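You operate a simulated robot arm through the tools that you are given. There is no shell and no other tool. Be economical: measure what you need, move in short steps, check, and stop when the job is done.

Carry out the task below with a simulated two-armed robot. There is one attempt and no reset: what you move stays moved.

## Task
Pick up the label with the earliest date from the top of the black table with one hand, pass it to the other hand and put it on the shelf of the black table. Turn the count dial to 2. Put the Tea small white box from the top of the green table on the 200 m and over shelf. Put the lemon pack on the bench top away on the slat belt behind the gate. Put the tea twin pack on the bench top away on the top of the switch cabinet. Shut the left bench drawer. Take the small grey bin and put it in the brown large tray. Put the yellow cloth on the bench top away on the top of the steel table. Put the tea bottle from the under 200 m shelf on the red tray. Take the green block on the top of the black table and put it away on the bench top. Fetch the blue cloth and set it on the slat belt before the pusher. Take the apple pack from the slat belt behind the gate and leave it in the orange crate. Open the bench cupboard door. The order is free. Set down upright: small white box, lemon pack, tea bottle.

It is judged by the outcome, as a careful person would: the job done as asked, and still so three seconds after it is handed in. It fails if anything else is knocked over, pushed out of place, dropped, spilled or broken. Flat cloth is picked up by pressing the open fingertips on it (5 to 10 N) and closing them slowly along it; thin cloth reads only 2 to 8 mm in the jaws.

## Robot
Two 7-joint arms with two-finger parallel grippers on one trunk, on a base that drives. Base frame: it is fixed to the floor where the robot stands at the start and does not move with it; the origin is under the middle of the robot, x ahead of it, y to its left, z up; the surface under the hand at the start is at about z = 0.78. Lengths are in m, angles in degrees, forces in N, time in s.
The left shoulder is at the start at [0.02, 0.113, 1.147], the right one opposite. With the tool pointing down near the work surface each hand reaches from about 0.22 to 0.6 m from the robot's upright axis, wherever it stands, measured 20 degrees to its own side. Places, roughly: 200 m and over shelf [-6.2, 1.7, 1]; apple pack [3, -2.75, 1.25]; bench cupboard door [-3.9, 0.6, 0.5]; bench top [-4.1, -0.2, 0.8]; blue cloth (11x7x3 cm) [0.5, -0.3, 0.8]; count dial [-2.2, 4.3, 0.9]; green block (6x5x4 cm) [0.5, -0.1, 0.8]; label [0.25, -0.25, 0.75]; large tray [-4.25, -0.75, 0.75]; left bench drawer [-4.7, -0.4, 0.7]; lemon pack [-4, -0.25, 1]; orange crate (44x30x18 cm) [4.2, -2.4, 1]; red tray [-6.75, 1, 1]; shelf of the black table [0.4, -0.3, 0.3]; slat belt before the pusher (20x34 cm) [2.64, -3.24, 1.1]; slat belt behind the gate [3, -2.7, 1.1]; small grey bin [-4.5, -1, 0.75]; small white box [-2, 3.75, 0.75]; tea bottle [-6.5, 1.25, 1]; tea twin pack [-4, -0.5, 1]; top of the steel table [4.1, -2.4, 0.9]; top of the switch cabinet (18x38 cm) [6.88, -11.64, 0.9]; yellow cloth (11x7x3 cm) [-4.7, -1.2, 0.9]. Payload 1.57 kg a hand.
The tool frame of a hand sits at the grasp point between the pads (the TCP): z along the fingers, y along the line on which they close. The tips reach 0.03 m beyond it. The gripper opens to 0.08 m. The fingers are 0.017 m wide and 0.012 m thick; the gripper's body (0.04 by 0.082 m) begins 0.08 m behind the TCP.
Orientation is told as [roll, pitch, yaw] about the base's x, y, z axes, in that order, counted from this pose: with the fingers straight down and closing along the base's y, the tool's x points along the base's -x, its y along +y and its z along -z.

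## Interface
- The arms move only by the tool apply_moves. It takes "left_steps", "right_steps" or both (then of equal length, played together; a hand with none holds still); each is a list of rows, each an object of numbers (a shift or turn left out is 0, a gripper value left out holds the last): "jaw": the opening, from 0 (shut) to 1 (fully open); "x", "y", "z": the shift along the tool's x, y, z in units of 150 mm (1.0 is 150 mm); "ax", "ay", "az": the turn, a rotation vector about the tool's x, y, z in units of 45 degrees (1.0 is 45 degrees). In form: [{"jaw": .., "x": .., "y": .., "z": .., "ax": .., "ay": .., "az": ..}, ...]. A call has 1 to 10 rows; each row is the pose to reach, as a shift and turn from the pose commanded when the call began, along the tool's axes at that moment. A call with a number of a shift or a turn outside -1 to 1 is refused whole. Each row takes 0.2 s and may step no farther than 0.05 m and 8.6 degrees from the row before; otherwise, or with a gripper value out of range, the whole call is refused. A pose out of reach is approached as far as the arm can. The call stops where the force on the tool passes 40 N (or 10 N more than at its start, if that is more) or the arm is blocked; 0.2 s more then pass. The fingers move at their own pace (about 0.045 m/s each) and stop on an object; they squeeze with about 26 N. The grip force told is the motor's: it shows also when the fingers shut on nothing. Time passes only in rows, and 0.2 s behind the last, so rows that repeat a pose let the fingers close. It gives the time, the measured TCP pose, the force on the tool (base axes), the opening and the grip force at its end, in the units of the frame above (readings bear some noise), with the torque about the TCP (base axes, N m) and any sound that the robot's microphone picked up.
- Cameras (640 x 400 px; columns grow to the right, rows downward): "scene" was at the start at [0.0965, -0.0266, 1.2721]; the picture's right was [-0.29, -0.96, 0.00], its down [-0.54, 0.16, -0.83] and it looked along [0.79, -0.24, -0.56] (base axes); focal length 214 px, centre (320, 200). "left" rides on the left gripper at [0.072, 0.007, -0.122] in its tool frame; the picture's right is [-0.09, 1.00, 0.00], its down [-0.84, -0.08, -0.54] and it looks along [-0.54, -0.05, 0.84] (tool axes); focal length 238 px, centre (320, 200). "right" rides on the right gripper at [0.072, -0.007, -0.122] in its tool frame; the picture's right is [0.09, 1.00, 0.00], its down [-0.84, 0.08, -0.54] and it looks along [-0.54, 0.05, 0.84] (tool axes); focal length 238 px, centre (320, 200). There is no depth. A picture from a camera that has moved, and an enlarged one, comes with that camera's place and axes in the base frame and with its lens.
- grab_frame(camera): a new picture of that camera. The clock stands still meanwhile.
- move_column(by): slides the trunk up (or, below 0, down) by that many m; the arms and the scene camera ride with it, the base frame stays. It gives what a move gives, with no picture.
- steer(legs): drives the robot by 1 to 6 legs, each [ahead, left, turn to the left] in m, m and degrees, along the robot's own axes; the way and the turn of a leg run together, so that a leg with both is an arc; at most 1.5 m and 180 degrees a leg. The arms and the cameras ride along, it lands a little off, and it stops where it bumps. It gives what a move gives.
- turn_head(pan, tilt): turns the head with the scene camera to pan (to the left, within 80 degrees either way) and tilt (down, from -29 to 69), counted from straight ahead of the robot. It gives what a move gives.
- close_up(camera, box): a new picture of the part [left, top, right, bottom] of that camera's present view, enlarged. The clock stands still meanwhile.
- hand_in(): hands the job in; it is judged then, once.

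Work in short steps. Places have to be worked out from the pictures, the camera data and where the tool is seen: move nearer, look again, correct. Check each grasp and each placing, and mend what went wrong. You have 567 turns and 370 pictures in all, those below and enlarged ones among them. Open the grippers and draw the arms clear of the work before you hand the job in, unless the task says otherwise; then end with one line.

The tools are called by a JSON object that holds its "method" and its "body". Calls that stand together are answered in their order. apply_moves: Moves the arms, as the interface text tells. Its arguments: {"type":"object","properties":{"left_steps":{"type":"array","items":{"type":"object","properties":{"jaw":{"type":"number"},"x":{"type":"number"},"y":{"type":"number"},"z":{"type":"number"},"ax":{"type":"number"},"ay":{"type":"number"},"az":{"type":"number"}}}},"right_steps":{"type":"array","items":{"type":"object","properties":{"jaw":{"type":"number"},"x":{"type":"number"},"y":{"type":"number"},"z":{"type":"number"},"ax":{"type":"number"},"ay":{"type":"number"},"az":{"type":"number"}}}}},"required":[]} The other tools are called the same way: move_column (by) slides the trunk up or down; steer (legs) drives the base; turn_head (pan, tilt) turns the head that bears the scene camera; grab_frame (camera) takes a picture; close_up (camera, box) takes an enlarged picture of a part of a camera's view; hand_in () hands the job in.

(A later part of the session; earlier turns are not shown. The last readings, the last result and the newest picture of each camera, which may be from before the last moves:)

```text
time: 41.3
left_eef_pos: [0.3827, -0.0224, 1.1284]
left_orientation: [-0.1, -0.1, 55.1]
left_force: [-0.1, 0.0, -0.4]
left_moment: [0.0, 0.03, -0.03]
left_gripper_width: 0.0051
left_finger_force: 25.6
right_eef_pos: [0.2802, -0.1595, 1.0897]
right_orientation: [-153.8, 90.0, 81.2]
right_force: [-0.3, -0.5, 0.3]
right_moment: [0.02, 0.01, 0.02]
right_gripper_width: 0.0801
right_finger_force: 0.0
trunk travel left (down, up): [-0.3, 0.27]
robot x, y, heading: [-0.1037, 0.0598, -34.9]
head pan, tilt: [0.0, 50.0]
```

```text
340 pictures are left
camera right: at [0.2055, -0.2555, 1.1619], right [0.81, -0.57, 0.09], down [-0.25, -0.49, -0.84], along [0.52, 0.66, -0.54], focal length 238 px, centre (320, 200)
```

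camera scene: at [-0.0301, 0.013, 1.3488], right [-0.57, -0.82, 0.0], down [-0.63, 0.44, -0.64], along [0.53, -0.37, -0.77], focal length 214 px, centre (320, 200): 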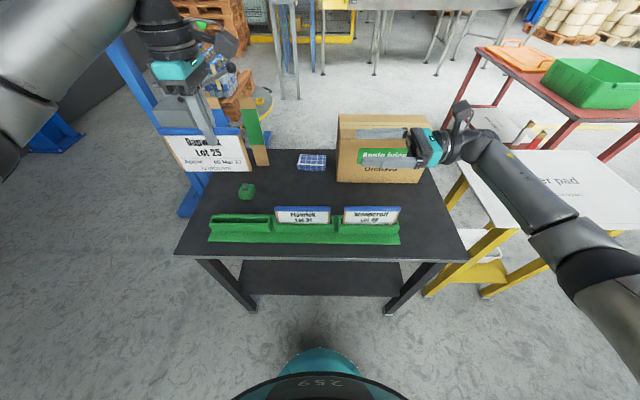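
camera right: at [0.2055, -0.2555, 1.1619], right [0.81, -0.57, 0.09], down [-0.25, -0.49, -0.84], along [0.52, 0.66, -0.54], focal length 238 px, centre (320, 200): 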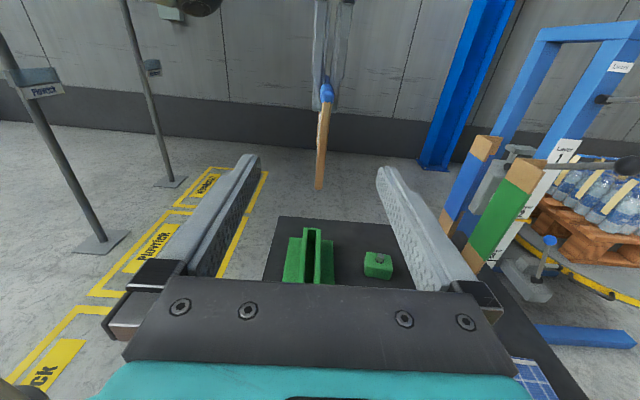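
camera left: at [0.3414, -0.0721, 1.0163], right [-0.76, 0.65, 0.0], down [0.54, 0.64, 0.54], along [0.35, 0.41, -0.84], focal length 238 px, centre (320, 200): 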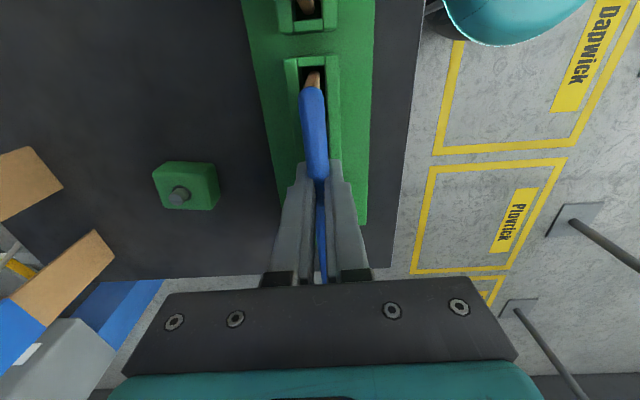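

{"method": "apply_moves", "body": {"right_steps": [{"z": 0.2}, {"z": 0.4}, {"z": 0.6}, {"z": 0.78}, {"z": 0.78}]}}

{"method": "grab_frame", "body": {"camera": "right"}}

{"method": "close_up", "body": {"camera": "scene", "box": [130, 40, 370, 190]}}

```text
time: 42.5
left_eef_pos: [0.3821, -0.0239, 1.128]
left_orientation: [0.0, -0.1, 55.2]
left_force: [0.1, 0.8, -1.0]
left_moment: [-0.02, 0.0, 0.0]
left_gripper_width: 0.0052
left_finger_force: 25.3
right_eef_pos: [0.3484, -0.0624, 1.0928]
right_orientation: [-114.8, 90.0, 120.1]
right_force: [0.1, -0.3, -0.2]
right_moment: [0.01, 0.06, 0.03]
right_gripper_width: 0.0798
right_finger_force: 0.1
trunk travel left (down, up): [-0.3, 0.27]
robot x, y, heading: [-0.102, 0.0617, -34.7]
head pan, tilt: [0.0, 50.0]
```

```text
339 pictures are left
camera right: at [0.2729, -0.1588, 1.1635], right [0.81, -0.57, 0.09], down [-0.25, -0.49, -0.84], along [0.52, 0.66, -0.54], focal length 238 px, centre (320, 200)
```

right: 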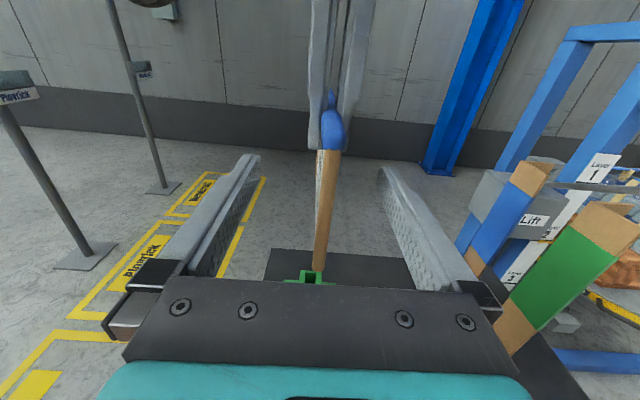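

```text
2.67 times, centred on (250, 115) of scene
camera zoom: at [-0.0302, 0.0128, 1.3488], right [-0.57, -0.82, 0.0], down [-0.63, 0.44, -0.64], along [0.53, -0.37, -0.77], focal length 572 px, centre (507, 427)
```

zoom: 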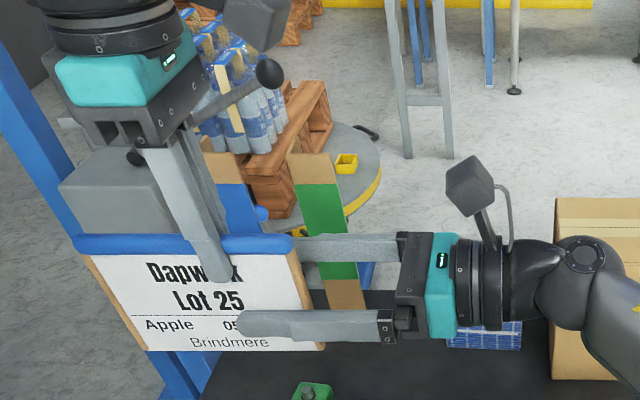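

Fingers straddle the label's right part. Close the right hand.

{"method": "apply_moves", "body": {"right_steps": [{"jaw": 0.6}, {"jaw": 0.3}, {"jaw": 0.0}, {"jaw": 0.0}, {"jaw": 0.0}, {"jaw": 0.0}, {"jaw": 0.0}]}}

```text
time: 44.1
left_eef_pos: [0.3812, -0.0227, 1.1287]
left_orientation: [0.3, 0.1, 54.8]
left_force: [-19.4, 5.5, 2.0]
left_moment: [0.25, 0.47, -0.22]
left_gripper_width: 0.005
left_finger_force: 25.1
right_eef_pos: [0.3491, -0.0656, 1.0928]
right_orientation: [-121.6, 90.0, 112.7]
right_force: [19.4, -5.5, -1.5]
right_moment: [-0.16, 0.33, -0.7]
right_gripper_width: 0.0052
right_finger_force: 25.2
trunk travel left (down, up): [-0.3, 0.27]
robot x, y, heading: [-0.1018, 0.0633, -34.9]
head pan, tilt: [0.0, 50.0]
```

Both hold it. The left hand opens and lifts away.

{"method": "apply_moves", "body": {"left_steps": [{"jaw": 0.3}, {"jaw": 0.7}, {"jaw": 1}, {"z": -0.2}, {"z": -0.5}, {"z": -0.8}, {"z": -1}, {"z": -1}]}}

{"method": "grab_frame", "body": {"camera": "scene"}}

```text
time: 45.9
left_eef_pos: [0.3823, -0.0227, 1.2774]
left_orientation: [-0.1, 0.0, 55.0]
left_force: [0.4, 1.1, -0.5]
left_moment: [0.01, 0.0, 0.0]
left_gripper_width: 0.08
left_finger_force: 0.1
right_eef_pos: [0.3495, -0.0629, 1.0924]
right_orientation: [-122.1, 90.1, 112.7]
right_force: [0.4, 0.6, -0.4]
right_moment: [-0.01, 0.05, 0.02]
right_gripper_width: 0.0053
right_finger_force: 25.8
trunk travel left (down, up): [-0.3, 0.27]
robot x, y, heading: [-0.1048, 0.0621, -34.9]
head pan, tilt: [0.0, 50.0]
```

```text
337 pictures are left
camera scene: at [-0.03, 0.013, 1.3487], right [-0.57, -0.82, 0.0], down [-0.63, 0.44, -0.64], along [0.53, -0.37, -0.77], focal length 214 px, centre (320, 200)
```

scene: 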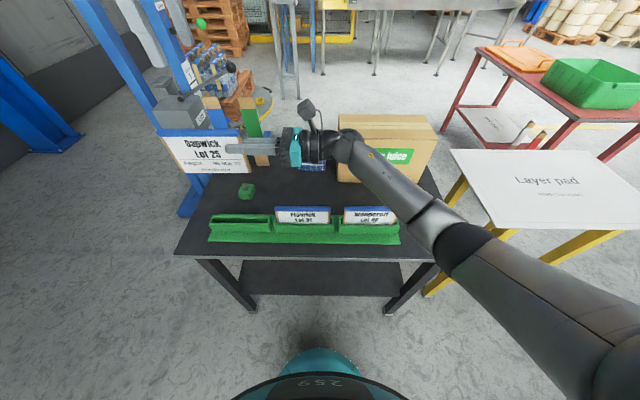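

The right hand holds the label. I back off 0.35 m, then turn the right hand so its fingers point ahead with the label flat.

{"method": "steer", "body": {"legs": [[-0.35, 0, 0]]}}

{"method": "apply_moves", "body": {"right_steps": [{"ax": -0.096, "ay": -0.096, "az": -0.096}, {"ax": -0.192, "ay": -0.192, "az": -0.192}, {"ax": -0.288, "ay": -0.288, "az": -0.288}, {"ax": -0.385, "ay": -0.385, "az": -0.385}, {"ax": -0.481, "ay": -0.481, "az": -0.481}, {"ax": -0.577, "ay": -0.577, "az": -0.577}, {"ax": -0.673, "ay": -0.673, "az": -0.673}, {"ax": -0.77, "ay": -0.77, "az": -0.77}, {"ax": -0.77, "ay": -0.77, "az": -0.77}]}}

{"method": "grab_frame", "body": {"camera": "scene"}}

```text
time: 48.2
left_eef_pos: [0.0892, 0.1811, 1.2763]
left_orientation: [0.1, 0.0, 54.9]
left_force: [0.0, -0.2, 0.3]
left_moment: [0.04, 0.01, -0.01]
left_gripper_width: 0.08
left_finger_force: 0.0
right_eef_pos: [0.0564, 0.1416, 1.0922]
right_orientation: [139.3, 90.0, 14.0]
right_force: [0.1, 0.4, 0.6]
right_moment: [-0.05, 0.04, -0.02]
right_gripper_width: 0.0054
right_finger_force: 25.5
trunk travel left (down, up): [-0.3, 0.27]
robot x, y, heading: [-0.3952, 0.2688, -35.0]
head pan, tilt: [0.0, 50.0]
```

```text
time: 50.2
left_eef_pos: [0.0903, 0.1801, 1.2768]
left_orientation: [0.0, 0.0, 54.9]
left_force: [-0.4, -0.2, -0.6]
left_moment: [0.0, -0.01, 0.0]
left_gripper_width: 0.0802
left_finger_force: 0.1
right_eef_pos: [0.0573, 0.1403, 1.0908]
right_orientation: [62.2, 44.7, -97.5]
right_force: [0.2, 0.1, 0.6]
right_moment: [-0.01, 0.04, 0.0]
right_gripper_width: 0.005
right_finger_force: 25.1
right hand out of reach, approached as far as the arm can: row 8, 9
trunk travel left (down, up): [-0.3, 0.27]
robot x, y, heading: [-0.3903, 0.2665, -35.0]
head pan, tilt: [0.0, 50.0]
```

```text
336 pictures are left
camera scene: at [-0.3216, 0.2176, 1.3488], right [-0.58, -0.82, 0.0], down [-0.63, 0.44, -0.64], along [0.53, -0.37, -0.77], focal length 214 px, centre (320, 200)
```

scene: 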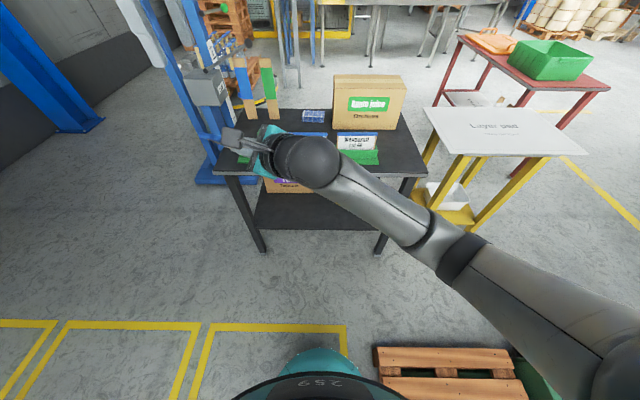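

The turn ran into the arm's reach with the hand so far left. I move the hand right and down first.

{"method": "apply_moves", "body": {"right_steps": [{"x": -0.25, "y": 0.02, "z": -0.14}, {"x": -0.5, "y": 0.04, "z": -0.28}, {"x": -0.75, "y": 0.05, "z": -0.43}, {"x": -1, "y": 0.07, "z": -0.57}, {"x": -1, "y": 0.07, "z": -0.57}]}}

{"method": "apply_moves", "body": {"right_steps": [{"ax": -0.096, "ay": -0.096, "az": -0.096}, {"ax": -0.192, "ay": -0.192, "az": -0.192}, {"ax": -0.288, "ay": -0.288, "az": -0.288}, {"ax": -0.385, "ay": -0.385, "az": -0.385}, {"ax": -0.481, "ay": -0.481, "az": -0.481}, {"ax": -0.577, "ay": -0.577, "az": -0.577}, {"ax": -0.673, "ay": -0.673, "az": -0.673}, {"ax": -0.77, "ay": -0.77, "az": -0.77}, {"ax": -0.77, "ay": -0.77, "az": -0.77}]}}

{"method": "grab_frame", "body": {"camera": "scene"}}

```text
time: 51.4
left_eef_pos: [0.0897, 0.1797, 1.2755]
left_orientation: [0.0, 0.0, 54.8]
left_force: [0.3, -0.3, -1.0]
left_moment: [0.01, 0.01, -0.01]
left_gripper_width: 0.0797
left_finger_force: 0.0
right_eef_pos: [-0.0322, 0.0101, 1.0224]
right_orientation: [62.3, 44.8, -97.3]
right_force: [-0.4, -0.9, -0.2]
right_moment: [-0.01, 0.04, 0.06]
right_gripper_width: 0.0052
right_finger_force: 25.8
trunk travel left (down, up): [-0.3, 0.27]
robot x, y, heading: [-0.3948, 0.2683, -35.1]
head pan, tilt: [0.0, 50.0]
```

```text
time: 52.6
left_eef_pos: [0.0899, 0.1799, 1.2772]
left_orientation: [0.0, 0.0, 54.9]
left_force: [0.3, 0.0, 0.2]
left_moment: [-0.04, -0.01, -0.01]
left_gripper_width: 0.0801
left_finger_force: 0.1
right_eef_pos: [-0.0697, -0.0423, 0.9828]
right_orientation: [72.6, 6.2, -108.5]
right_force: [-0.5, 0.4, -0.4]
right_moment: [0.02, 0.02, -0.05]
right_gripper_width: 0.0049
right_finger_force: 25.6
right hand out of reach, approached as far as the arm can: row 3, 4, 5
trunk travel left (down, up): [-0.3, 0.27]
robot x, y, heading: [-0.3957, 0.2673, -34.7]
head pan, tilt: [0.0, 50.0]
stopped in row 5 (right hand): the arm was blocked; the commanded pose is now the measured one
```

```text
335 pictures are left
camera scene: at [-0.3214, 0.218, 1.3488], right [-0.58, -0.82, 0.0], down [-0.63, 0.44, -0.64], along [0.53, -0.37, -0.77], focal length 214 px, centre (320, 200)
```

scene: 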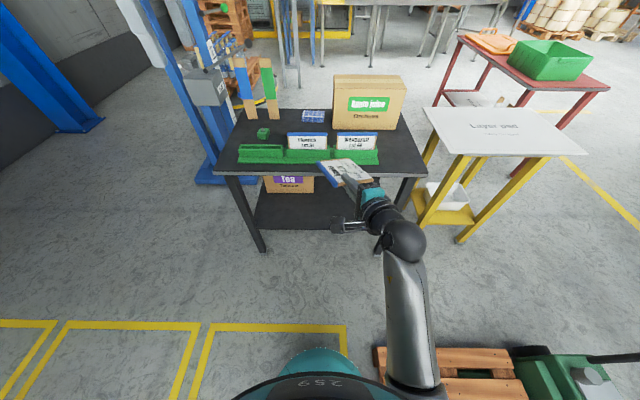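

The label is now flat-ish ahead of the hand. I lower the trunk fully, then lower the hand.

{"method": "move_column", "body": {"by": -0.3}}

{"method": "apply_moves", "body": {"right_steps": [{"y": -0.25}, {"y": -0.5}, {"y": -0.75}, {"y": -1}, {"y": -1}]}}

{"method": "grab_frame", "body": {"camera": "scene"}}

```text
time: 55.6
left_eef_pos: [0.0911, 0.1795, 0.9763]
left_orientation: [0.1, 0.0, 54.9]
left_force: [0.2, -0.1, -0.1]
left_moment: [-0.01, -0.01, 0.0]
left_gripper_width: 0.0802
left_finger_force: 0.1
right_eef_pos: [-0.0682, -0.0433, 0.6828]
right_orientation: [72.7, 6.2, -108.5]
right_force: [0.2, 0.4, 0.3]
right_moment: [0.05, 0.03, 0.03]
right_gripper_width: 0.005
right_finger_force: 25.2
trunk travel left (down, up): [0.0, 0.57]
robot x, y, heading: [-0.3968, 0.2697, -35.1]
head pan, tilt: [0.0, 50.0]
```

```text
time: 56.8
left_eef_pos: [0.0889, 0.1792, 0.9762]
left_orientation: [0.0, 0.1, 54.9]
left_force: [-0.4, -0.3, 0.4]
left_moment: [-0.01, 0.0, -0.02]
left_gripper_width: 0.0802
left_finger_force: 0.0
right_eef_pos: [-0.107, -0.0127, 0.5415]
right_orientation: [72.6, 6.3, -108.5]
right_force: [0.4, 0.3, 0.3]
right_moment: [0.0, 0.03, 0.0]
right_gripper_width: 0.0051
right_finger_force: 25.7
trunk travel left (down, up): [0.0, 0.57]
robot x, y, heading: [-0.3923, 0.2666, -35.0]
head pan, tilt: [0.0, 50.0]
```

```text
334 pictures are left
camera scene: at [-0.3217, 0.2174, 1.0488], right [-0.58, -0.82, 0.0], down [-0.63, 0.44, -0.64], along [0.53, -0.37, -0.77], focal length 214 px, centre (320, 200)
```

scene: 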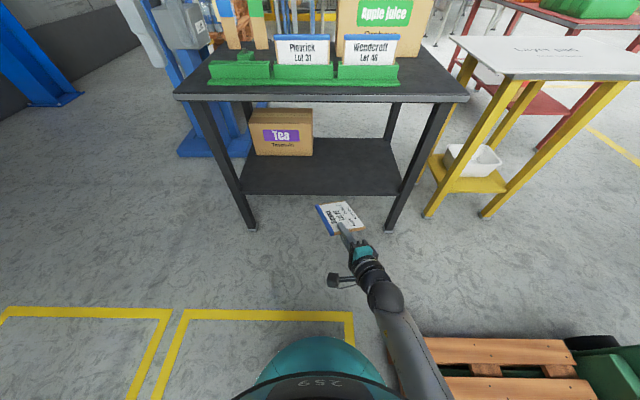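

Shelf front edge is about 0.74 ahead of the robot, free except the Tea box at left. I lower the hand further here in the open.

{"method": "apply_moves", "body": {"right_steps": [{"y": -0.25}, {"y": -0.5}, {"y": -0.75}, {"y": -0.9}, {"y": -0.9}]}}

{"method": "grab_frame", "body": {"camera": "right"}}

```text
time: 58.0
left_eef_pos: [0.0903, 0.1809, 0.9755]
left_orientation: [0.1, 0.1, 55.0]
left_force: [-0.2, 0.2, -1.2]
left_moment: [0.02, -0.06, 0.0]
left_gripper_width: 0.08
left_finger_force: 0.1
right_eef_pos: [-0.1397, 0.0132, 0.4133]
right_orientation: [72.5, 6.2, -108.6]
right_force: [-0.7, -0.1, -0.5]
right_moment: [0.02, 0.04, -0.01]
right_gripper_width: 0.0052
right_finger_force: 25.0
trunk travel left (down, up): [0.0, 0.57]
robot x, y, heading: [-0.3948, 0.2711, -35.1]
head pan, tilt: [0.0, 50.0]
```

```text
333 pictures are left
camera right: at [-0.231, 0.1145, 0.4507], right [0.28, -0.11, 0.95], down [-0.74, -0.66, 0.14], along [0.61, -0.75, -0.26], focal length 238 px, centre (320, 200)
```

right: 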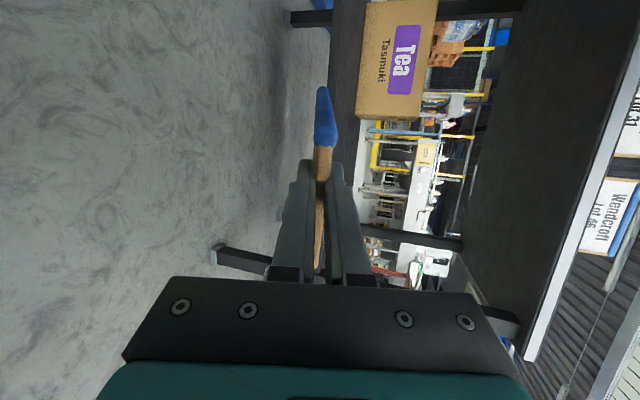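

Shelf top is about z 0.33; label clears it by ~5 cm. I extend the hand forward 14 cm, then look.

{"method": "apply_moves", "body": {"right_steps": [{"z": 0.25, "y": 0.08}, {"z": 0.5, "y": 0.16}, {"z": 0.75, "y": 0.25}, {"z": 1, "y": 0.33}, {"z": 1, "y": 0.33}]}}

{"method": "grab_frame", "body": {"camera": "scene"}}

```text
time: 59.2
left_eef_pos: [0.0903, 0.1794, 0.9762]
left_orientation: [0.0, 0.0, 54.9]
left_force: [0.9, 0.2, 0.1]
left_moment: [-0.05, 0.01, 0.0]
left_gripper_width: 0.0797
left_finger_force: 0.1
right_eef_pos: [0.0113, -0.0401, 0.4193]
right_orientation: [72.7, 6.3, -108.5]
right_force: [0.1, -0.1, 0.1]
right_moment: [0.02, 0.02, 0.0]
right_gripper_width: 0.0053
right_finger_force: 25.3
trunk travel left (down, up): [0.0, 0.57]
robot x, y, heading: [-0.3939, 0.2688, -35.1]
head pan, tilt: [0.0, 50.0]
```

```text
332 pictures are left
camera scene: at [-0.3215, 0.2175, 1.0487], right [-0.58, -0.82, 0.0], down [-0.63, 0.44, -0.64], along [0.53, -0.37, -0.77], focal length 214 px, centre (320, 200)
```

scene: 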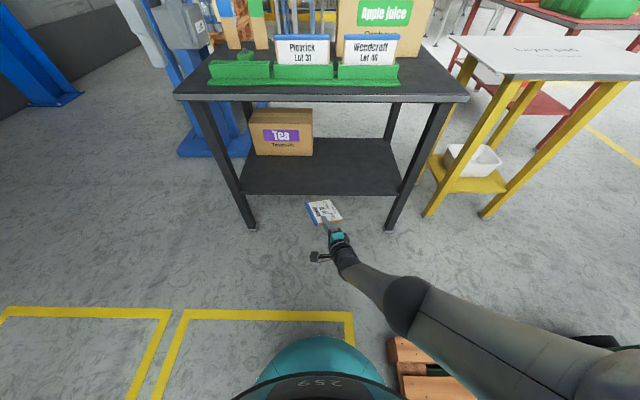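

Path to the shelf is clear (Tea box is farther back). I drive ahead 0.27 m.

{"method": "steer", "body": {"legs": [[0.27, 0, 0]]}}

{"method": "grab_frame", "body": {"camera": "right"}}

{"method": "grab_frame", "body": {"camera": "scene"}}

```text
time: 61.1
left_eef_pos: [0.3132, 0.0246, 0.977]
left_orientation: [-0.1, 0.0, 54.9]
left_force: [0.3, 0.6, -0.3]
left_moment: [0.02, 0.03, 0.0]
left_gripper_width: 0.0799
left_finger_force: 0.0
right_eef_pos: [0.2312, -0.1957, 0.4175]
right_orientation: [72.6, 6.3, -108.5]
right_force: [0.7, 0.6, -0.8]
right_moment: [0.03, 0.05, 0.0]
right_gripper_width: 0.0051
right_finger_force: 25.0
trunk travel left (down, up): [0.0, 0.57]
robot x, y, heading: [-0.1743, 0.1136, -35.1]
head pan, tilt: [0.0, 50.0]
```

```text
331 pictures are left
camera right: at [0.1412, -0.0944, 0.4553], right [0.28, -0.11, 0.95], down [-0.74, -0.66, 0.14], along [0.61, -0.75, -0.26], focal length 238 px, centre (320, 200)
```

right: 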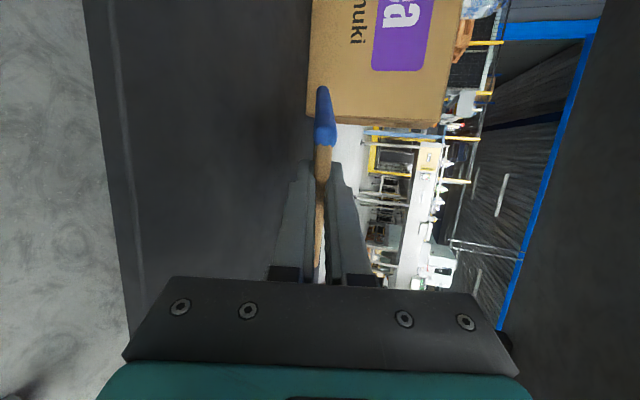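

```text
330 pictures are left
camera scene: at [-0.1, 0.0613, 1.0487], right [-0.58, -0.82, 0.0], down [-0.63, 0.44, -0.64], along [0.53, -0.37, -0.77], focal length 214 px, centre (320, 200)
```

scene: 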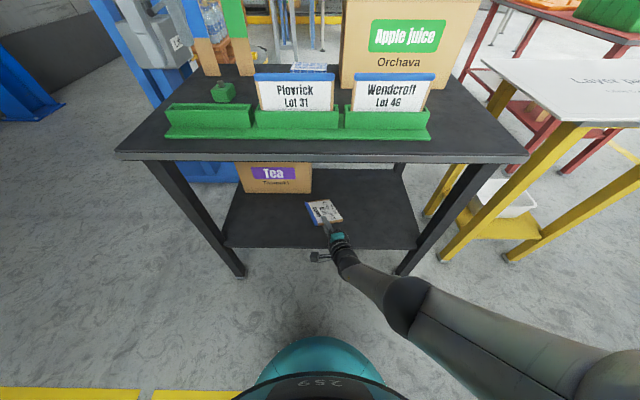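

The label hovers above the shelf. I lower it 4.5 cm until its far edge meets the shelf.

{"method": "apply_moves", "body": {"right_steps": [{"y": -0.1, "z": 0.03}, {"y": -0.19, "z": 0.06}, {"y": -0.25, "z": 0.08}, {"y": -0.29, "z": 0.09}, {"y": -0.33, "z": 0.1}, {"y": -0.33, "z": 0.1}]}}

{"method": "grab_frame", "body": {"camera": "right"}}

```text
time: 62.5
left_eef_pos: [0.3113, 0.0243, 0.9769]
left_orientation: [0.0, 0.0, 54.8]
left_force: [0.0, 1.1, 0.1]
left_moment: [-0.01, -0.01, 0.0]
left_gripper_width: 0.0799
left_finger_force: 0.0
right_eef_pos: [0.2038, -0.1869, 0.4043]
right_orientation: [72.6, 6.3, -108.4]
right_force: [-0.1, -0.6, 0.0]
right_moment: [0.03, 0.06, 0.0]
right_gripper_width: 0.005
right_finger_force: 25.1
right hand out of reach, approached as far as the arm can: row 1, 2, 3, 4, 5, 6
trunk travel left (down, up): [0.0, 0.57]
robot x, y, heading: [-0.1733, 0.1147, -35.2]
head pan, tilt: [0.0, 50.0]
```

```text
329 pictures are left
camera right: at [0.1131, -0.0864, 0.4405], right [0.28, -0.1, 0.95], down [-0.74, -0.66, 0.14], along [0.61, -0.75, -0.26], focal length 238 px, centre (320, 200)
```

right: 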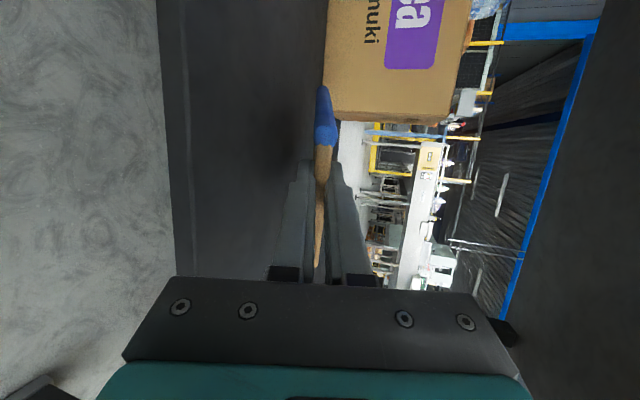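

Reach limit. I draw the hand back 10 cm and will drive the robot nearer instead.

{"method": "apply_moves", "body": {"right_steps": [{"z": -0.2, "y": 0.08}, {"z": -0.4, "y": 0.16}, {"z": -0.6, "y": 0.16}, {"z": -0.8, "y": 0.1}, {"z": -0.8, "y": 0.1}]}}

```text
time: 63.7
left_eef_pos: [0.313, 0.0237, 0.9766]
left_orientation: [0.0, 0.0, 54.9]
left_force: [0.5, 0.1, -0.1]
left_moment: [-0.05, -0.01, 0.0]
left_gripper_width: 0.0802
left_finger_force: 0.1
right_eef_pos: [0.0971, -0.1618, 0.4523]
right_orientation: [72.6, 6.2, -108.4]
right_force: [0.1, -0.4, -0.8]
right_moment: [0.04, 0.03, 0.01]
right_gripper_width: 0.0051
right_finger_force: 25.9
trunk travel left (down, up): [0.0, 0.57]
robot x, y, heading: [-0.1757, 0.1125, -35.3]
head pan, tilt: [0.0, 50.0]
```

{"method": "steer", "body": {"legs": [[0.12, 0, 0]]}}

{"method": "apply_moves", "body": {"right_steps": [{"y": -0.12, "z": 0.04}, {"y": -0.24, "z": 0.08}, {"y": -0.36, "z": 0.12}, {"y": -0.44, "z": 0.14}, {"y": -0.5, "z": 0.16}, {"y": -0.5, "z": 0.16}]}}

{"method": "grab_frame", "body": {"camera": "right"}}

{"method": "grab_frame", "body": {"camera": "scene"}}

```text
time: 64.9
left_eef_pos: [0.4047, -0.0423, 0.9779]
left_orientation: [0.0, 0.0, 54.8]
left_force: [-0.1, -0.3, 0.9]
left_moment: [0.01, -0.02, 0.0]
left_gripper_width: 0.0801
left_finger_force: 0.0
right_eef_pos: [0.1922, -0.227, 0.4512]
right_orientation: [72.7, 6.3, -108.5]
right_force: [1.6, 0.6, 0.5]
right_moment: [0.0, 0.02, -0.02]
right_gripper_width: 0.0051
right_finger_force: 25.3
trunk travel left (down, up): [0.0, 0.57]
robot x, y, heading: [-0.0775, 0.0502, -35.1]
head pan, tilt: [0.0, 50.0]
```

```text
time: 66.3
left_eef_pos: [0.4054, -0.0435, 0.9765]
left_orientation: [-0.1, 0.1, 54.8]
left_force: [-0.5, -0.3, -0.3]
left_moment: [0.03, 0.0, 0.01]
left_gripper_width: 0.0799
left_finger_force: 0.1
right_eef_pos: [0.1957, -0.2204, 0.3732]
right_orientation: [72.7, 6.2, -108.5]
right_force: [1.5, -1.0, 0.8]
right_moment: [-0.32, -0.33, 0.02]
right_gripper_width: 0.0053
right_finger_force: 25.5
trunk travel left (down, up): [0.0, 0.57]
robot x, y, heading: [-0.0782, 0.0443, -35.3]
head pan, tilt: [0.0, 50.0]
```

```text
328 pictures are left
camera right: at [0.1044, -0.1182, 0.41], right [0.28, -0.1, 0.96], down [-0.74, -0.66, 0.14], along [0.61, -0.75, -0.26], focal length 238 px, centre (320, 200)
```

right: 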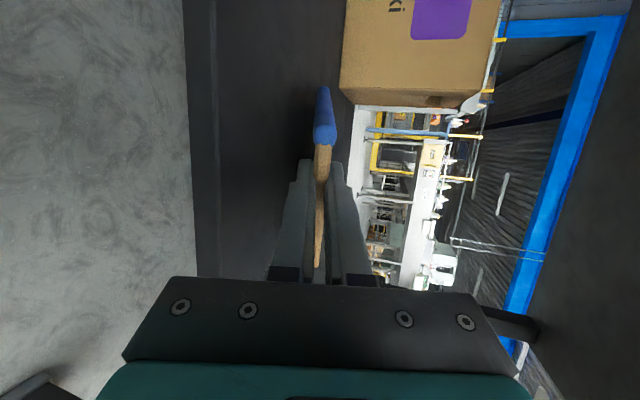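

```text
327 pictures are left
camera scene: at [-0.0061, -0.0048, 1.0488], right [-0.58, -0.82, 0.0], down [-0.63, 0.44, -0.64], along [0.53, -0.37, -0.77], focal length 214 px, centre (320, 200)
```

scene: 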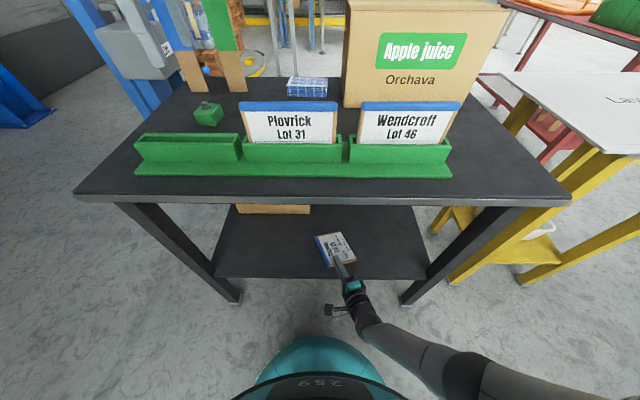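

The far edge seems to be touching (moment appeared). I lower 1.2 cm more while flattening slightly.

{"method": "apply_moves", "body": {"right_steps": [{"y": -0.04, "ax": -0.06}, {"y": -0.08, "ax": -0.12}, {"y": -0.1, "ax": -0.15}]}}

```text
time: 67.1
left_eef_pos: [0.4058, -0.0415, 0.9774]
left_orientation: [0.0, 0.0, 54.9]
left_force: [0.4, 0.4, -0.5]
left_moment: [0.01, -0.01, -0.04]
left_gripper_width: 0.0801
left_finger_force: 0.1
right_eef_pos: [0.2028, -0.2298, 0.379]
right_orientation: [79.4, 5.7, -108.7]
right_force: [-0.5, -0.8, 0.1]
right_moment: [0.02, 0.02, 0.01]
right_gripper_width: 0.0051
right_finger_force: 25.7
right hand out of reach, approached as far as the arm can: row 2, 3
trunk travel left (down, up): [0.0, 0.57]
robot x, y, heading: [-0.0773, 0.0462, -35.2]
head pan, tilt: [0.0, 50.0]
```

{"method": "apply_moves", "body": {"right_steps": [{"y": -0.05}, {"y": -0.1}, {"y": -0.16}, {"y": -0.16}]}}

```text
time: 68.3
left_eef_pos: [0.4066, -0.0434, 0.9745]
left_orientation: [0.0, 0.0, 54.8]
left_force: [-0.2, -0.2, -0.6]
left_moment: [-0.04, 0.0, 0.01]
left_gripper_width: 0.0799
left_finger_force: 0.1
right_eef_pos: [0.2056, -0.2336, 0.384]
right_orientation: [82.1, 5.1, -108.5]
right_force: [0.2, 0.4, -0.3]
right_moment: [0.02, 0.02, -0.05]
right_gripper_width: 0.005
right_finger_force: 25.6
right hand out of reach, approached as far as the arm can: row 1, 2, 3, 4
trunk travel left (down, up): [0.0, 0.57]
robot x, y, heading: [-0.0757, 0.0478, -35.1]
head pan, tilt: [0.0, 50.0]
stopped in row 4 (right hand): the arm was blocked; the commanded pose is now the measured one
```

Reach limits the flatness. I pitch down again until the far edge touches.

{"method": "apply_moves", "body": {"right_steps": [{"ax": 0.1}, {"ax": 0.2}, {"ax": 0.25}, {"ax": 0.25, "y": -0.04}, {"ax": 0.25, "y": -0.08}, {"ax": 0.25, "y": -0.08}]}}

{"method": "grab_frame", "body": {"camera": "right"}}

```text
time: 69.7
left_eef_pos: [0.4045, -0.0416, 0.9778]
left_orientation: [0.0, -0.1, 55.0]
left_force: [0.3, 0.4, 0.8]
left_moment: [0.01, -0.01, 0.02]
left_gripper_width: 0.0799
left_finger_force: 0.0
right_eef_pos: [0.2047, -0.2291, 0.3733]
right_orientation: [70.9, 5.2, -108.6]
right_force: [-0.1, -0.9, 4.9]
right_moment: [-0.64, -0.6, -0.12]
right_gripper_width: 0.0055
right_finger_force: 25.2
trunk travel left (down, up): [0.0, 0.57]
robot x, y, heading: [-0.0774, 0.0455, -35.4]
head pan, tilt: [0.0, 50.0]
```

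```text
326 pictures are left
camera right: at [0.1141, -0.1282, 0.413], right [0.31, -0.1, 0.95], down [-0.73, -0.66, 0.17], along [0.6, -0.75, -0.28], focal length 238 px, centre (320, 200)
```

right: 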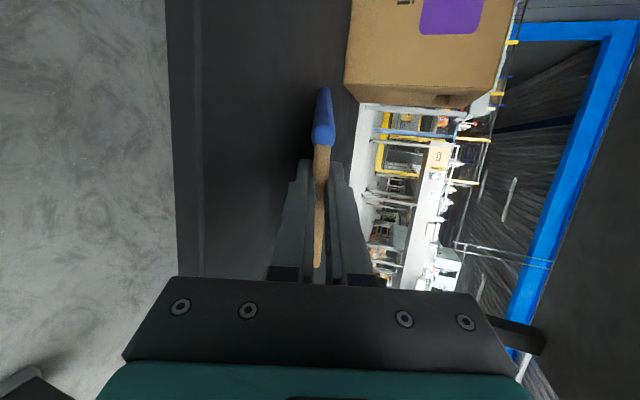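

Firm light contact; the whole label is over the shelf. I open slowly to let it settle, in small steps.

{"method": "apply_moves", "body": {"right_steps": [{"jaw": 0.1}, {"jaw": 0.15}, {"jaw": 0.2}, {"jaw": 0.3}, {"jaw": 0.4}, {"jaw": 0.5}, {"jaw": 0.6}, {"jaw": 0.6}]}}

{"method": "grab_frame", "body": {"camera": "right"}}

{"method": "close_up", "body": {"camera": "scene", "box": [240, 190, 440, 315]}}

```text
time: 71.5
left_eef_pos: [0.4046, -0.0425, 0.9772]
left_orientation: [-0.1, 0.1, 55.0]
left_force: [-0.9, 0.6, -0.4]
left_moment: [-0.02, 0.01, 0.01]
left_gripper_width: 0.08
left_finger_force: 0.0
right_eef_pos: [0.2027, -0.2294, 0.3724]
right_orientation: [70.7, 5.3, -108.5]
right_force: [-1.2, 0.5, -0.3]
right_moment: [-0.01, -0.02, -0.02]
right_gripper_width: 0.048
right_finger_force: 0.6
trunk travel left (down, up): [0.0, 0.57]
robot x, y, heading: [-0.0805, 0.0488, -35.0]
head pan, tilt: [0.0, 50.0]
```

```text
325 pictures are left
camera right: at [0.1135, -0.128, 0.4124], right [0.31, -0.1, 0.94], down [-0.73, -0.66, 0.17], along [0.6, -0.75, -0.28], focal length 238 px, centre (320, 200)
```

right: 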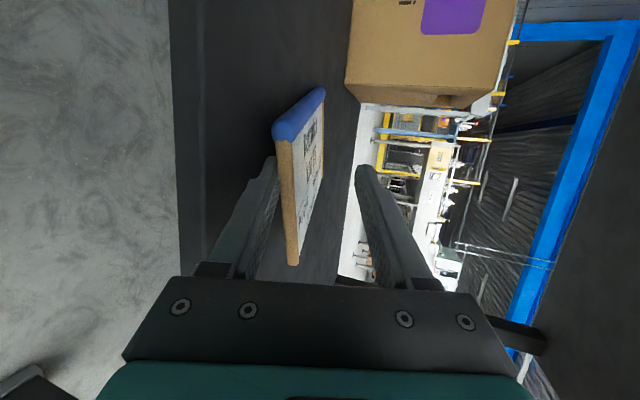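

```text
3.20 times, centred on (340, 252) of scene
camera zoom: at [-0.0061, -0.0049, 1.0488], right [-0.58, -0.82, 0.0], down [-0.63, 0.44, -0.64], along [0.53, -0.37, -0.77], focal length 686 px, centre (256, 32)
```

zoom: 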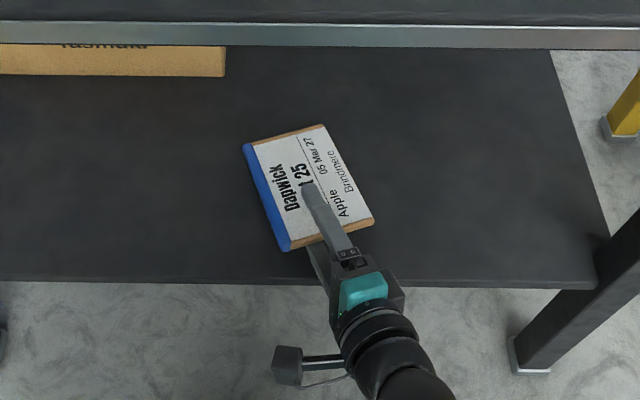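

The label has settled, resting on the lower finger. I open a bit more and draw straight back.

{"method": "apply_moves", "body": {"right_steps": [{"jaw": 0.7}, {"jaw": 0.78}, {"jaw": 0.78}, {"jaw": 0.78, "z": -0.15}, {"jaw": 0.78, "z": -0.3}, {"jaw": 0.78, "z": -0.5}, {"jaw": 0.78, "z": -0.7}, {"jaw": 0.78, "z": -0.7}]}}

{"method": "close_up", "body": {"camera": "scene", "box": [240, 190, 440, 315]}}

```text
time: 73.3
left_eef_pos: [0.4054, -0.0422, 0.9758]
left_orientation: [0.1, 0.0, 54.9]
left_force: [-0.5, 0.4, -0.6]
left_moment: [0.01, -0.01, 0.04]
left_gripper_width: 0.0798
left_finger_force: 0.0
right_eef_pos: [0.1079, -0.2016, 0.4073]
right_orientation: [70.8, 5.3, -108.5]
right_force: [-0.3, -0.1, 0.3]
right_moment: [-0.02, -0.01, 0.03]
right_gripper_width: 0.0623
right_finger_force: 0.0
trunk travel left (down, up): [0.0, 0.57]
robot x, y, heading: [-0.0803, 0.0454, -35.2]
head pan, tilt: [0.0, 50.0]
```

```text
3.20 times, centred on (340, 252) of scene
camera zoom: at [-0.0061, -0.0049, 1.0488], right [-0.58, -0.82, 0.0], down [-0.63, 0.44, -0.64], along [0.53, -0.37, -0.77], focal length 686 px, centre (256, 32)
```

zoom: 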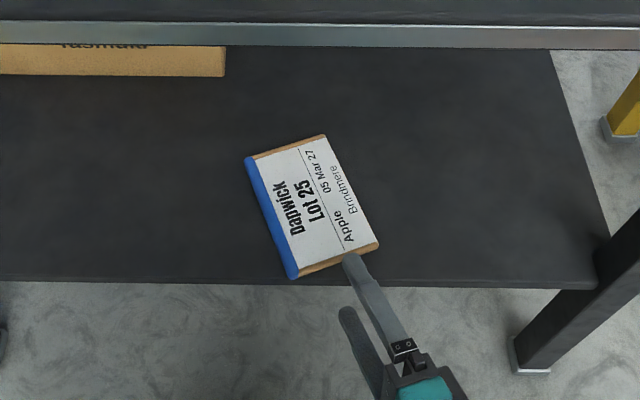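

The label lies flat on the shelf. I back the robot off, close to the same line, then raise the trunk and turn the right hand down again.

{"method": "steer", "body": {"legs": [[-0.3, 0, 0]]}}

{"method": "move_column", "body": {"by": 0.3}}

{"method": "apply_moves", "body": {"right_steps": [{"ax": 0.17, "y": 0.2, "jaw": 1}, {"ax": 0.34, "y": 0.4}, {"ax": 0.51, "y": 0.6}, {"ax": 0.68, "y": 0.8}, {"ax": 0.85, "y": 1}, {"ax": 1, "y": 1}, {"ax": 1, "y": 1}]}}

{"method": "grab_frame", "body": {"camera": "scene"}}

```text
time: 75.3
left_eef_pos: [0.1599, 0.1321, 0.9761]
left_orientation: [-0.1, 0.0, 55.0]
left_force: [0.2, -0.6, 0.0]
left_moment: [0.0, 0.02, 0.01]
left_gripper_width: 0.0802
left_finger_force: 0.1
right_eef_pos: [-0.1364, -0.0276, 0.406]
right_orientation: [70.8, 5.3, -108.3]
right_force: [-0.1, 0.8, -0.3]
right_moment: [0.01, 0.0, 0.01]
right_gripper_width: 0.0622
right_finger_force: 0.0
trunk travel left (down, up): [0.0, 0.57]
robot x, y, heading: [-0.3233, 0.2172, -35.1]
head pan, tilt: [0.0, 50.0]
```

```text
time: 78.3
left_eef_pos: [0.1605, 0.1321, 1.2764]
left_orientation: [0.0, 0.0, 55.0]
left_force: [0.3, 0.6, 0.1]
left_moment: [-0.03, 0.03, -0.01]
left_gripper_width: 0.0799
left_finger_force: 0.0
right_eef_pos: [-0.135, -0.0282, 0.706]
right_orientation: [70.9, 5.2, -108.2]
right_force: [0.3, 0.8, -1.0]
right_moment: [-0.03, 0.0, -0.01]
right_gripper_width: 0.0626
right_finger_force: 0.1
trunk travel left (down, up): [-0.3, 0.27]
robot x, y, heading: [-0.3251, 0.2149, -35.1]
head pan, tilt: [0.0, 50.0]
```

```text
time: 80.0
left_eef_pos: [0.1597, 0.1313, 1.2761]
left_orientation: [0.0, 0.0, 55.0]
left_force: [-0.2, -0.3, 0.1]
left_moment: [-0.04, 0.0, 0.02]
left_gripper_width: 0.08
left_finger_force: 0.1
right_eef_pos: [-0.0935, -0.0556, 0.8466]
right_orientation: [25.7, 5.3, -108.5]
right_force: [0.0, -0.5, -0.1]
right_moment: [0.02, -0.02, -0.04]
right_gripper_width: 0.08
right_finger_force: 0.0
trunk travel left (down, up): [-0.3, 0.27]
robot x, y, heading: [-0.3246, 0.2176, -35.0]
head pan, tilt: [0.0, 50.0]
```

```text
322 pictures are left
camera scene: at [-0.2519, 0.1681, 1.3487], right [-0.57, -0.82, 0.0], down [-0.63, 0.44, -0.64], along [0.53, -0.37, -0.77], focal length 214 px, centre (320, 200)
```

scene: 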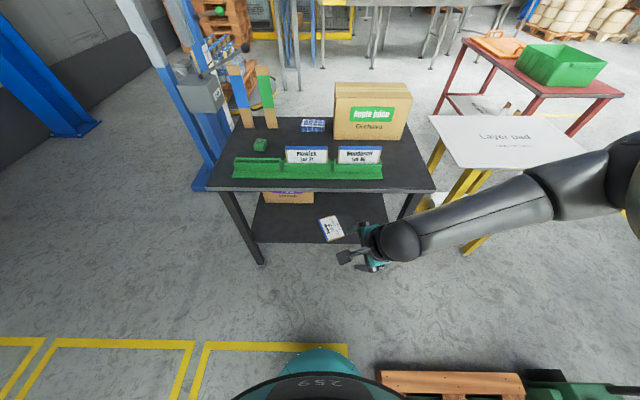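

Label on shelf is fine. Next the green block and blue cloth: first reset both hands to pointing straight down, square to the table.

{"method": "apply_moves", "body": {"right_steps": [{"ax": 0.1, "z": -0.2}, {"ax": 0.2, "z": -0.4}, {"ax": 0.3, "z": -0.6}, {"ax": 0.4, "z": -0.8}, {"ax": 0.5, "z": -1}, {"ax": 0.57, "z": -1}, {"ax": 0.57, "z": -1}], "left_steps": [{"az": 0.17}, {"az": 0.34}, {"az": 0.51}, {"az": 0.68}, {"az": 0.85}, {"az": 1}, {"az": 1}]}}

{"method": "apply_moves", "body": {"right_steps": [{"az": -0.17}, {"az": -0.34}, {"az": -0.51}, {"az": -0.68}, {"az": -0.85}, {"az": -1}, {"az": -1}], "left_steps": [{"az": 0.17}, {"az": 0.34}, {"az": 0.51}, {"az": 0.68}, {"az": 0.85}, {"az": 1}, {"az": 1}]}}

```text
time: 81.5
left_eef_pos: [0.1605, 0.1315, 1.2764]
left_orientation: [0.0, 0.0, 9.9]
left_force: [0.4, 0.4, -1.0]
left_moment: [-0.04, 0.01, -0.02]
left_gripper_width: 0.08
left_finger_force: 0.0
right_eef_pos: [-0.1834, 0.0251, 0.9532]
right_orientation: [0.3, 5.2, -108.5]
right_force: [-0.2, -0.6, -0.4]
right_moment: [0.01, -0.01, -0.02]
right_gripper_width: 0.0801
right_finger_force: 0.0
right hand out of reach, approached as far as the arm can: row 3, 4, 5, 6, 7
trunk travel left (down, up): [-0.3, 0.27]
robot x, y, heading: [-0.3224, 0.2167, -35.1]
head pan, tilt: [0.0, 50.0]
```

```text
time: 83.2
left_eef_pos: [0.1597, 0.1313, 1.2771]
left_orientation: [-0.1, 0.0, -35.1]
left_force: [0.1, -0.3, -0.2]
left_moment: [-0.01, 0.02, 0.01]
left_gripper_width: 0.0801
left_finger_force: 0.1
right_eef_pos: [-0.1853, 0.0864, 0.9605]
right_orientation: [3.8, 3.5, -63.3]
right_force: [1.2, 0.5, 0.4]
right_moment: [0.01, 0.0, -0.02]
right_gripper_width: 0.08
right_finger_force: 0.0
right hand out of reach, approached as far as the arm can: row 1, 2, 3, 4, 5, 6, 7
trunk travel left (down, up): [-0.3, 0.27]
robot x, y, heading: [-0.324, 0.2191, -35.2]
head pan, tilt: [0.0, 50.0]
```

{"method": "apply_moves", "body": {"right_steps": [{"x": -0.25, "z": -0.15}, {"x": -0.5, "z": -0.3}, {"x": -0.75, "z": -0.45}, {"x": -1, "z": -0.6}, {"x": -1, "z": -0.7, "az": -0.16}, {"x": -1, "z": -0.8, "az": -0.32}, {"x": -1, "z": -0.9, "az": -0.48}, {"x": -1, "z": -1, "az": -0.62}, {"x": -1, "z": -1, "az": -0.62}]}}

{"method": "grab_frame", "body": {"camera": "right"}}

```text
time: 85.2
left_eef_pos: [0.1618, 0.1329, 1.2762]
left_orientation: [0.0, 0.0, -34.9]
left_force: [-0.6, 0.7, 0.3]
left_moment: [-0.02, 0.0, -0.01]
left_gripper_width: 0.0801
left_finger_force: 0.1
right_eef_pos: [-0.1157, -0.0527, 1.1006]
right_orientation: [5.1, 1.3, -35.4]
right_force: [0.2, -0.1, -0.6]
right_moment: [-0.01, 0.03, -0.01]
right_gripper_width: 0.0798
right_finger_force: 0.0
right hand out of reach, approached as far as the arm can: row 1, 2, 3, 4, 5, 6
trunk travel left (down, up): [-0.3, 0.27]
robot x, y, heading: [-0.3236, 0.219, -34.9]
head pan, tilt: [0.0, 50.0]
```

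```text
321 pictures are left
camera right: at [-0.1833, -0.0261, 1.2219], right [0.5, 0.86, 0.09], down [0.71, -0.47, 0.53], along [0.5, -0.2, -0.84], focal length 238 px, centre (320, 200)
```

right: 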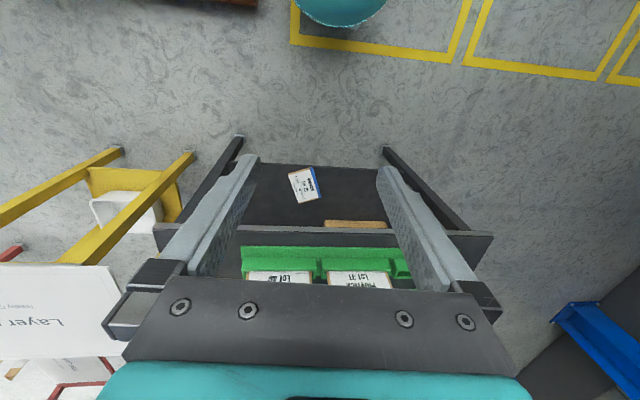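

Fix the right hand's small tilt and draw the left hand in, clear of the lift post, before driving up to the table.

{"method": "apply_moves", "body": {"right_steps": [{"ax": 0.04, "ay": -0.045}, {"ax": 0.076, "ay": -0.089}, {"ax": 0.076, "ay": -0.089}, {"ax": 0.076, "ay": -0.089}], "left_steps": [{"x": 0.2, "y": -0.15}, {"x": 0.4, "y": -0.3}, {"x": 0.6, "y": -0.45}, {"x": 0.75, "y": -0.5}]}}

{"method": "steer", "body": {"legs": [[0.2, 0.157, 0], [0.19, 0, 0]]}}

{"method": "turn_head", "body": {"pan": 0, "tilt": 50}}

{"method": "grab_frame", "body": {"camera": "scene"}}

{"method": "grab_frame", "body": {"camera": "right"}}

```text
time: 86.2
left_eef_pos: [0.024, 0.135, 1.2742]
left_orientation: [0.1, 0.0, -34.9]
left_force: [0.1, -0.4, -0.7]
left_moment: [0.03, -0.02, 0.01]
left_gripper_width: 0.08
left_finger_force: 0.0
right_eef_pos: [-0.1191, -0.0533, 1.1008]
right_orientation: [1.6, -2.6, -35.5]
right_force: [0.6, -0.5, 0.8]
right_moment: [-0.04, 0.01, -0.01]
right_gripper_width: 0.0798
right_finger_force: 0.0
trunk travel left (down, up): [-0.3, 0.27]
robot x, y, heading: [-0.3305, 0.2201, -35.0]
head pan, tilt: [0.0, 50.0]
```

```text
time: 89.1
left_eef_pos: [0.4356, 0.039, 1.2748]
left_orientation: [0.0, 0.0, -34.9]
left_force: [0.3, -0.4, 0.2]
left_moment: [0.02, 0.03, -0.03]
left_gripper_width: 0.0804
left_finger_force: 0.2
right_eef_pos: [0.2904, -0.1499, 1.0994]
right_orientation: [1.6, -2.6, -35.6]
right_force: [0.7, 0.2, -0.5]
right_moment: [0.0, 0.03, -0.01]
right_gripper_width: 0.0802
right_finger_force: 0.0
trunk travel left (down, up): [-0.3, 0.27]
robot x, y, heading: [0.0823, 0.1221, -35.1]
head pan, tilt: [0.0, 50.0]
```

```text
time: 89.7
left_eef_pos: [0.4349, 0.0395, 1.2753]
left_orientation: [0.1, 0.1, -34.9]
left_force: [-1.0, -0.3, 0.1]
left_moment: [-0.05, 0.01, 0.01]
left_gripper_width: 0.0801
left_finger_force: 0.0
right_eef_pos: [0.2907, -0.1483, 1.0995]
right_orientation: [1.5, -2.5, -35.6]
right_force: [0.0, -0.1, -0.3]
right_moment: [0.01, 0.03, 0.0]
right_gripper_width: 0.08
right_finger_force: 0.1
trunk travel left (down, up): [-0.3, 0.27]
robot x, y, heading: [0.0839, 0.1274, -34.8]
head pan, tilt: [0.0, 50.0]
```

```text
320 pictures are left
camera scene: at [0.1566, 0.0729, 1.3488], right [-0.57, -0.82, 0.0], down [-0.63, 0.44, -0.64], along [0.53, -0.37, -0.77], focal length 214 px, centre (320, 200)
```

scene: 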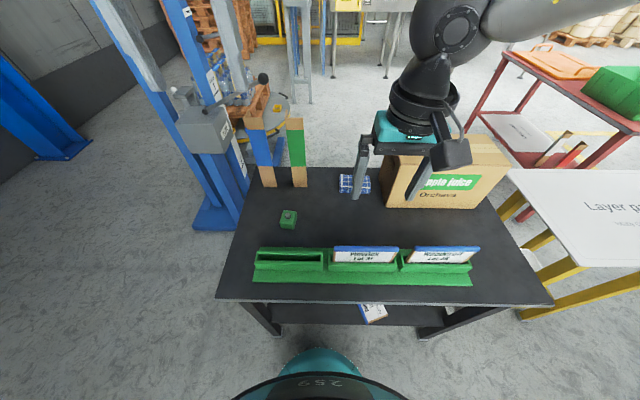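

```text
319 pictures are left
camera right: at [0.2204, -0.1126, 1.218], right [0.5, 0.86, 0.02], down [0.7, -0.42, 0.58], along [0.51, -0.28, -0.81], focal length 238 px, centre (320, 200)
```

right: 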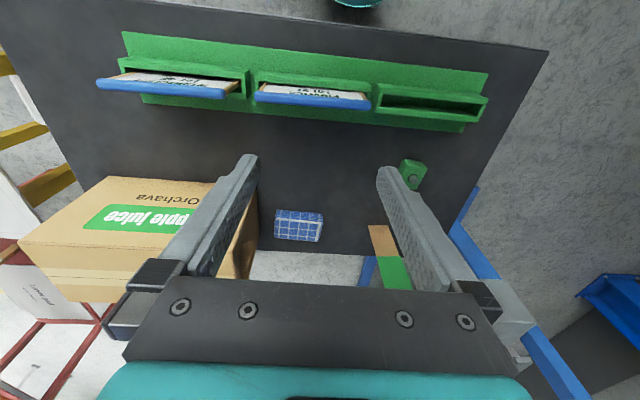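

Cloth triangulates to about (0.525,-0.337), top z≈0.81, ~0.63 m ahead. For better reach I raise the right hand, lower the trunk 0.2 and turn the hand 90°.

{"method": "apply_moves", "body": {"right_steps": [{"z": -0.25, "az": 0.17}, {"z": -0.5, "az": 0.34}, {"z": -0.75, "az": 0.51}, {"z": -1, "az": 0.68}, {"z": -1, "az": 0.85}, {"z": -1, "az": 1}, {"z": -1, "az": 1, "ax": 0.02, "ay": 0.06}]}}

{"method": "move_column", "body": {"by": -0.2}}

{"method": "apply_moves", "body": {"right_steps": [{"az": 0.17}, {"az": 0.34}, {"az": 0.51}, {"az": 0.68}, {"az": 0.85}, {"az": 1}, {"az": 1}]}}

```text
time: 91.3
left_eef_pos: [0.4337, 0.0391, 1.2753]
left_orientation: [0.0, 0.0, -34.9]
left_force: [0.9, 0.2, 0.2]
left_moment: [0.02, 0.02, 0.0]
left_gripper_width: 0.08
left_finger_force: 0.0
right_eef_pos: [0.281, -0.149, 1.25]
right_orientation: [1.2, 1.4, -80.6]
right_force: [0.1, -0.1, -0.7]
right_moment: [-0.01, 0.0, 0.01]
right_gripper_width: 0.08
right_finger_force: 0.2
trunk travel left (down, up): [-0.3, 0.27]
robot x, y, heading: [0.0877, 0.1224, -34.9]
head pan, tilt: [0.0, 50.0]
```

```text
time: 93.5
left_eef_pos: [0.4338, 0.0414, 1.0751]
left_orientation: [0.0, 0.0, -34.8]
left_force: [-0.2, 0.9, -0.2]
left_moment: [0.02, -0.02, 0.0]
left_gripper_width: 0.0802
left_finger_force: 0.1
right_eef_pos: [0.2818, -0.1484, 1.0508]
right_orientation: [1.2, 1.4, -80.5]
right_force: [-0.8, 0.2, -0.3]
right_moment: [0.01, -0.03, -0.01]
right_gripper_width: 0.0799
right_finger_force: 0.0
trunk travel left (down, up): [-0.1, 0.47]
robot x, y, heading: [0.0849, 0.1233, -34.9]
head pan, tilt: [0.0, 50.0]
```

```text
time: 95.1
left_eef_pos: [0.4339, 0.0401, 1.0749]
left_orientation: [0.1, 0.1, -34.9]
left_force: [0.2, -0.4, 0.1]
left_moment: [0.03, -0.01, 0.02]
left_gripper_width: 0.0799
left_finger_force: 0.1
right_eef_pos: [0.2808, -0.1496, 1.0503]
right_orientation: [-0.1, 1.8, -125.7]
right_force: [-0.3, -1.0, -0.7]
right_moment: [0.04, -0.02, 0.0]
right_gripper_width: 0.08
right_finger_force: 0.1
trunk travel left (down, up): [-0.1, 0.47]
robot x, y, heading: [0.0814, 0.1205, -34.9]
head pan, tilt: [0.0, 50.0]
```

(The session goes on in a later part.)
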